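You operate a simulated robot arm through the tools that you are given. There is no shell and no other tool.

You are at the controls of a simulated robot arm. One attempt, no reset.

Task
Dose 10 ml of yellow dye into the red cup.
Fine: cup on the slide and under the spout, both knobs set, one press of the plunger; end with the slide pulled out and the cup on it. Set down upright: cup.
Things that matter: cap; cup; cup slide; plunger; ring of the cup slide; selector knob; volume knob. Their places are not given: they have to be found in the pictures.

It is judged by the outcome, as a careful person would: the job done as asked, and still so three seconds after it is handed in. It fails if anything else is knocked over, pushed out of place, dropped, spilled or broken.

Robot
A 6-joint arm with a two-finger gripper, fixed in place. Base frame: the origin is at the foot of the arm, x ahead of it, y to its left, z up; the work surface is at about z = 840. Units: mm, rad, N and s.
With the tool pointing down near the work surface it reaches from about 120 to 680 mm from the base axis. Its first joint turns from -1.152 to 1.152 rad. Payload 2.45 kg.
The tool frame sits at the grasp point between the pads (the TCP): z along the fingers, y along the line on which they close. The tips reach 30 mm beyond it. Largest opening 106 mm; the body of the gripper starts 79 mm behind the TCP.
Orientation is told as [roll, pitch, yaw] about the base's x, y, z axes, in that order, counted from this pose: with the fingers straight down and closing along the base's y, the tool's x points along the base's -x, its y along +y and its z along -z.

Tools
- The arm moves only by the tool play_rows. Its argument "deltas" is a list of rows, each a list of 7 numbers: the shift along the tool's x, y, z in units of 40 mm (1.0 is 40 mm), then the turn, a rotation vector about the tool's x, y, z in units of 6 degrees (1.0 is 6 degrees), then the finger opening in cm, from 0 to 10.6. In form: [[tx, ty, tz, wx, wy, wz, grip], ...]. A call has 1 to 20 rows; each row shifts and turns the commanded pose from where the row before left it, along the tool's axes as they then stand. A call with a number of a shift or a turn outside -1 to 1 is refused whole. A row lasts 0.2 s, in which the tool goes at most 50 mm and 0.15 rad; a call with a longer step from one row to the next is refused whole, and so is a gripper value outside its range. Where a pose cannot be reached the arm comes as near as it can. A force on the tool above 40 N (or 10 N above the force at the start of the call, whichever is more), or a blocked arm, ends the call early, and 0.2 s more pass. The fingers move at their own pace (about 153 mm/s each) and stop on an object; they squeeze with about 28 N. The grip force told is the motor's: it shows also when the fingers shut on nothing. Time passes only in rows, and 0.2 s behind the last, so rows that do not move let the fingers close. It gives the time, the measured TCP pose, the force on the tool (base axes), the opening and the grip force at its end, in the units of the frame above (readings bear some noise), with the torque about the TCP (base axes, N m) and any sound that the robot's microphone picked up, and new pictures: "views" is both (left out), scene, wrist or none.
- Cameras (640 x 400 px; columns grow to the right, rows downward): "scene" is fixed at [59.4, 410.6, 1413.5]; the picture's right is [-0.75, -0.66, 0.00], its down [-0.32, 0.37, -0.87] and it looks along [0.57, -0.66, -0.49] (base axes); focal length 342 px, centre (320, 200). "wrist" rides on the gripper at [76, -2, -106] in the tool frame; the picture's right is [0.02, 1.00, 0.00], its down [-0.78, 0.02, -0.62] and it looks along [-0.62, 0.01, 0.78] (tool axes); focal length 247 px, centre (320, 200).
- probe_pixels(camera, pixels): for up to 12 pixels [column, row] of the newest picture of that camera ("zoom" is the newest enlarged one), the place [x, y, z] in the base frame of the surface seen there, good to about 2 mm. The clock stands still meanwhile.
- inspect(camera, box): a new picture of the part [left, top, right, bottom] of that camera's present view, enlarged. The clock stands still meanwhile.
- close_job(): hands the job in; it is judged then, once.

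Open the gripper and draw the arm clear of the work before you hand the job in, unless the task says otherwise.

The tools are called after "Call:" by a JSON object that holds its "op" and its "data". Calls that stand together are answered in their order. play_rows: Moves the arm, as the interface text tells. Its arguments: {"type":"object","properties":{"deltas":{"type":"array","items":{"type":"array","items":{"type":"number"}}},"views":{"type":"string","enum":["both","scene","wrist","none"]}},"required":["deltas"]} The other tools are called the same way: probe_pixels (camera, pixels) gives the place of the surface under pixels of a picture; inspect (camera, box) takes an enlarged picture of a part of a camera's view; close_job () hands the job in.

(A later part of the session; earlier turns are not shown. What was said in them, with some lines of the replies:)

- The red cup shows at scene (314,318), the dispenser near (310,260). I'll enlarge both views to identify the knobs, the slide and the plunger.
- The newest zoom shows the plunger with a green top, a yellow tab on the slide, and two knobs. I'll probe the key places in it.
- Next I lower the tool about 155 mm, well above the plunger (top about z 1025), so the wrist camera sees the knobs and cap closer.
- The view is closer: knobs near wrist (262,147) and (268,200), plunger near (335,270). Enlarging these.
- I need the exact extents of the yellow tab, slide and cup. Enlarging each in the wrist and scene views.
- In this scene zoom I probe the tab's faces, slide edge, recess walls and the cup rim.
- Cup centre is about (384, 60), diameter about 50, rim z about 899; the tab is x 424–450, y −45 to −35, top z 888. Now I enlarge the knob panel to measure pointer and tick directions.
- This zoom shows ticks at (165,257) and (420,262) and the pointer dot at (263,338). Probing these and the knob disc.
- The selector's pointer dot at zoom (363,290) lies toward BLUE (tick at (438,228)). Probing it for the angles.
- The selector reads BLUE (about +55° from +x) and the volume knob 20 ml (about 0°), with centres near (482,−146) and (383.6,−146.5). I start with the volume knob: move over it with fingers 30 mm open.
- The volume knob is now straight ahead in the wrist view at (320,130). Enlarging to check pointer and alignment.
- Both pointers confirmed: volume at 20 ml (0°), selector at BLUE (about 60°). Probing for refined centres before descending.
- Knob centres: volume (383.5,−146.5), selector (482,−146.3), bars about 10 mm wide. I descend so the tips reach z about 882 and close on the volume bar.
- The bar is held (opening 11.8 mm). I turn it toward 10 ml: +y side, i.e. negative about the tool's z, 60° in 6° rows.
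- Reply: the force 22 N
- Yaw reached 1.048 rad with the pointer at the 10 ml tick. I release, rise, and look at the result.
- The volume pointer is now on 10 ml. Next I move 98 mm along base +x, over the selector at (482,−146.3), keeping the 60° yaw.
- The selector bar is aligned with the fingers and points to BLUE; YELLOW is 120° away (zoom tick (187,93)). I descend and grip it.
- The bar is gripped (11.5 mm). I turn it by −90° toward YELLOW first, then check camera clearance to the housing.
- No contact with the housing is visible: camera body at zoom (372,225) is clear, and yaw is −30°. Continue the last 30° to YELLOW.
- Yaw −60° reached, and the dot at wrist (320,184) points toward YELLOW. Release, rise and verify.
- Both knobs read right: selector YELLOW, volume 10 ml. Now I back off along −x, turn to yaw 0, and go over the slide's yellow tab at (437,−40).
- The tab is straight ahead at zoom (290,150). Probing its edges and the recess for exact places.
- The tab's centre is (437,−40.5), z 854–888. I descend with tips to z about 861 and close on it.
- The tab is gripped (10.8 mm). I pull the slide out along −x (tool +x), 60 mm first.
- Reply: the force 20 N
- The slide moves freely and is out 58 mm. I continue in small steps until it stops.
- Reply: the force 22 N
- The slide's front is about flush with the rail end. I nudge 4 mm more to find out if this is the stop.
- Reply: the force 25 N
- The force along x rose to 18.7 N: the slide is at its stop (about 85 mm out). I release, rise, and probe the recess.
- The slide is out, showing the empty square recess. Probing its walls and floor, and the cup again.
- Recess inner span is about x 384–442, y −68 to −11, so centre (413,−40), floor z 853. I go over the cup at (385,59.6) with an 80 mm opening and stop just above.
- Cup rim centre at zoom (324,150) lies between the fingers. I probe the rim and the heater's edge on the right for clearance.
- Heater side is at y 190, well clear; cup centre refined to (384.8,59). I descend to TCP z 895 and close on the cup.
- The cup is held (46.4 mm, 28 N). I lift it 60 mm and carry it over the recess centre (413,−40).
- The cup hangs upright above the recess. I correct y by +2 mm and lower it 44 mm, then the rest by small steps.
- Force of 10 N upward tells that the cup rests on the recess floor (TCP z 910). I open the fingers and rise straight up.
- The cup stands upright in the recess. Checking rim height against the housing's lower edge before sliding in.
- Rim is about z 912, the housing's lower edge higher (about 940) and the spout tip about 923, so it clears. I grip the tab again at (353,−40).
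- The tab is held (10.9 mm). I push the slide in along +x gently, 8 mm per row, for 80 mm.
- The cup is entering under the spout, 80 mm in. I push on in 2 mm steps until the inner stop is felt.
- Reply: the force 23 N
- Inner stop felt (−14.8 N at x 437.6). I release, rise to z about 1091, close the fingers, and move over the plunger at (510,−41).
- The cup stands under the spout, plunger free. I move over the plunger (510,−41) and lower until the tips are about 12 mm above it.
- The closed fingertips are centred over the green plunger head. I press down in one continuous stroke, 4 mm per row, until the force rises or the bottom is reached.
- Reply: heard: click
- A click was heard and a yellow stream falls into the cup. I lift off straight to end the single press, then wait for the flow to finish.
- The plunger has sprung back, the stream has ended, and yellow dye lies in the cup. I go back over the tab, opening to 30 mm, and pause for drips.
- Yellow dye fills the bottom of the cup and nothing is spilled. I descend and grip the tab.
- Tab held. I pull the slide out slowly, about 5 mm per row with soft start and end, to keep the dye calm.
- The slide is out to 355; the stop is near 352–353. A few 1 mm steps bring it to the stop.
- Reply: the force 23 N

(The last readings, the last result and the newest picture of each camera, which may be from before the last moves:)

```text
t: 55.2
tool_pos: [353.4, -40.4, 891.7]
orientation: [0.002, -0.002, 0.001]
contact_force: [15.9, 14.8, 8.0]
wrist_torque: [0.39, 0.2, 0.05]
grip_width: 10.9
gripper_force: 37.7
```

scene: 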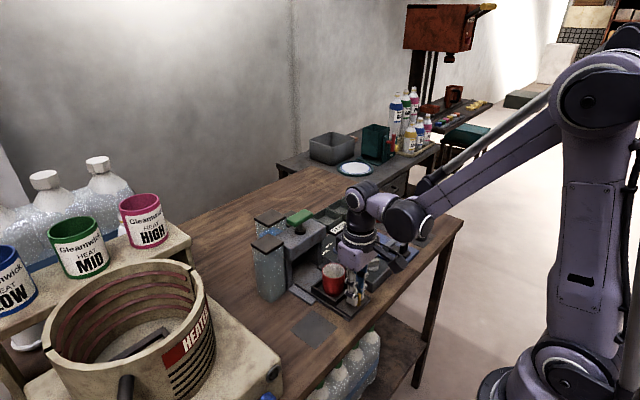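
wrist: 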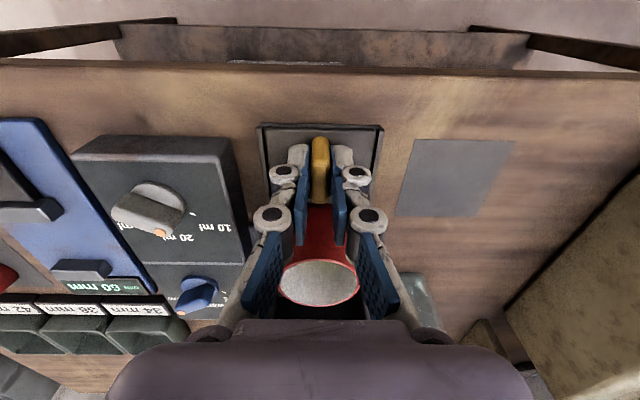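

The 15.9 N along x shows the outer stop is reached. I ease off, release, rise straight up and then draw back clear.

Call:
{"op": "play_rows", "data": {"deltas": [[-0.03, 0, 0, 0, 0, 0, 0], [0, 0, 0, 0, 0, 0, 3], [0, 0, 0, 0, 0, 0, 3], [0, 0, -0.5, 0, 0, 0, 3], [0, 0, -1, 0, 0, 0, 3], [0, 0, -1, 0, 0, 0, 3], [0, 0, -1, 0, 0, 0, 3], [0, 0, -1, 0, 0, 0, 3], [0.5, 0, -0.8, 0, 0, 0, 8], [0.5, 0, -0.8, 0, 0, 0, 8], [0, 0, 0, 0, 0, 0, 8]], "views": "both"}}

Call:
{"op": "inspect", "data": {"camera": "scene", "box": [250, 190, 400, 330]}}

Call:
{"op": "inspect", "data": {"camera": "wrist", "box": [200, 60, 420, 260]}}

```text
t: 57.6
tool_pos: [311.9, -39.5, 1135.4]
orientation: [-0.003, -0.001, -0.001]
contact_force: [-0.3, -0.1, 0.0]
wrist_torque: [0.01, 0.01, -0.01]
grip_width: 80.1
gripper_force: 0.0
```

scene: 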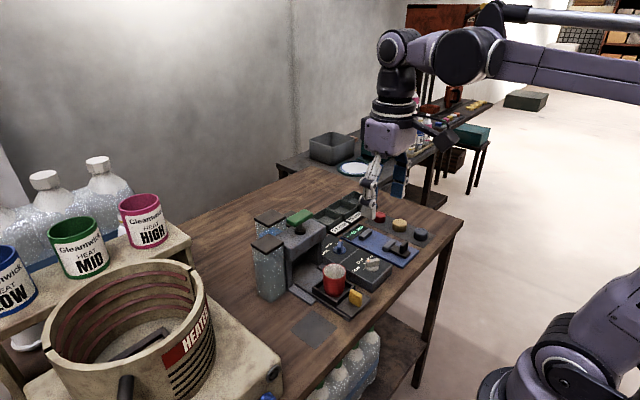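
wrist: 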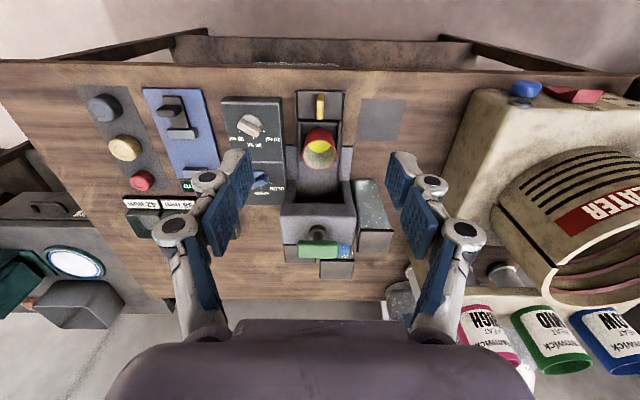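

```text
2.86 times, centred on (325, 260) of scene
```

zoom: 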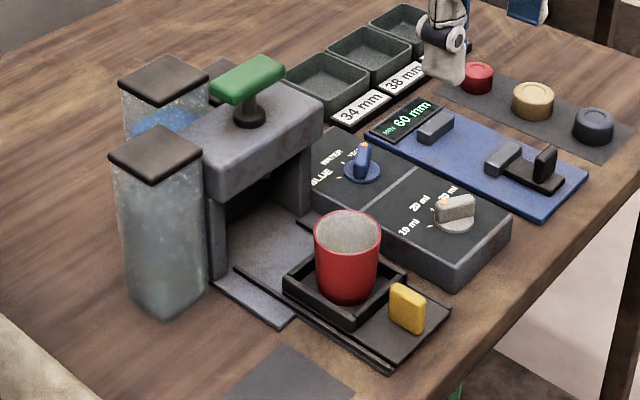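

```text
2.00 times, centred on (310, 160) of wrist
```

zoom: 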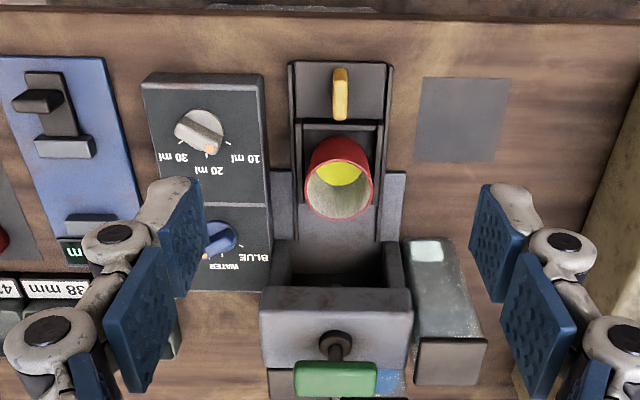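

The cup with yellow dye stands upright on the pulled-out slide, the plunger is up, and nothing else has moved. The gripper is open and clear (z 1135), so I hand the job in.

Call:
{"op": "close_job", "data": {}}

```text
The job is handed in.
```

I dosed yellow dye into the red cup with one press of the plunger. The cup now stands upright on the slide, which is pulled out to its stop.

- **Knobs:** the selector went from BLUE to YELLOW and the volume knob from 20 ml to 10 ml. I checked both pointers in close-up pictures after turning them.
- **Dose:** the press gave a click, a yellow stream ran into the cup and stopped, and the plunger sprang back. I could not measure the volume, so 10 ml rests on the knob setting.
- **Surroundings:** the last pictures show no spill and nothing else out of place. The gripper is open and clear of the work.

The job is handed in. No verdict came back with it.
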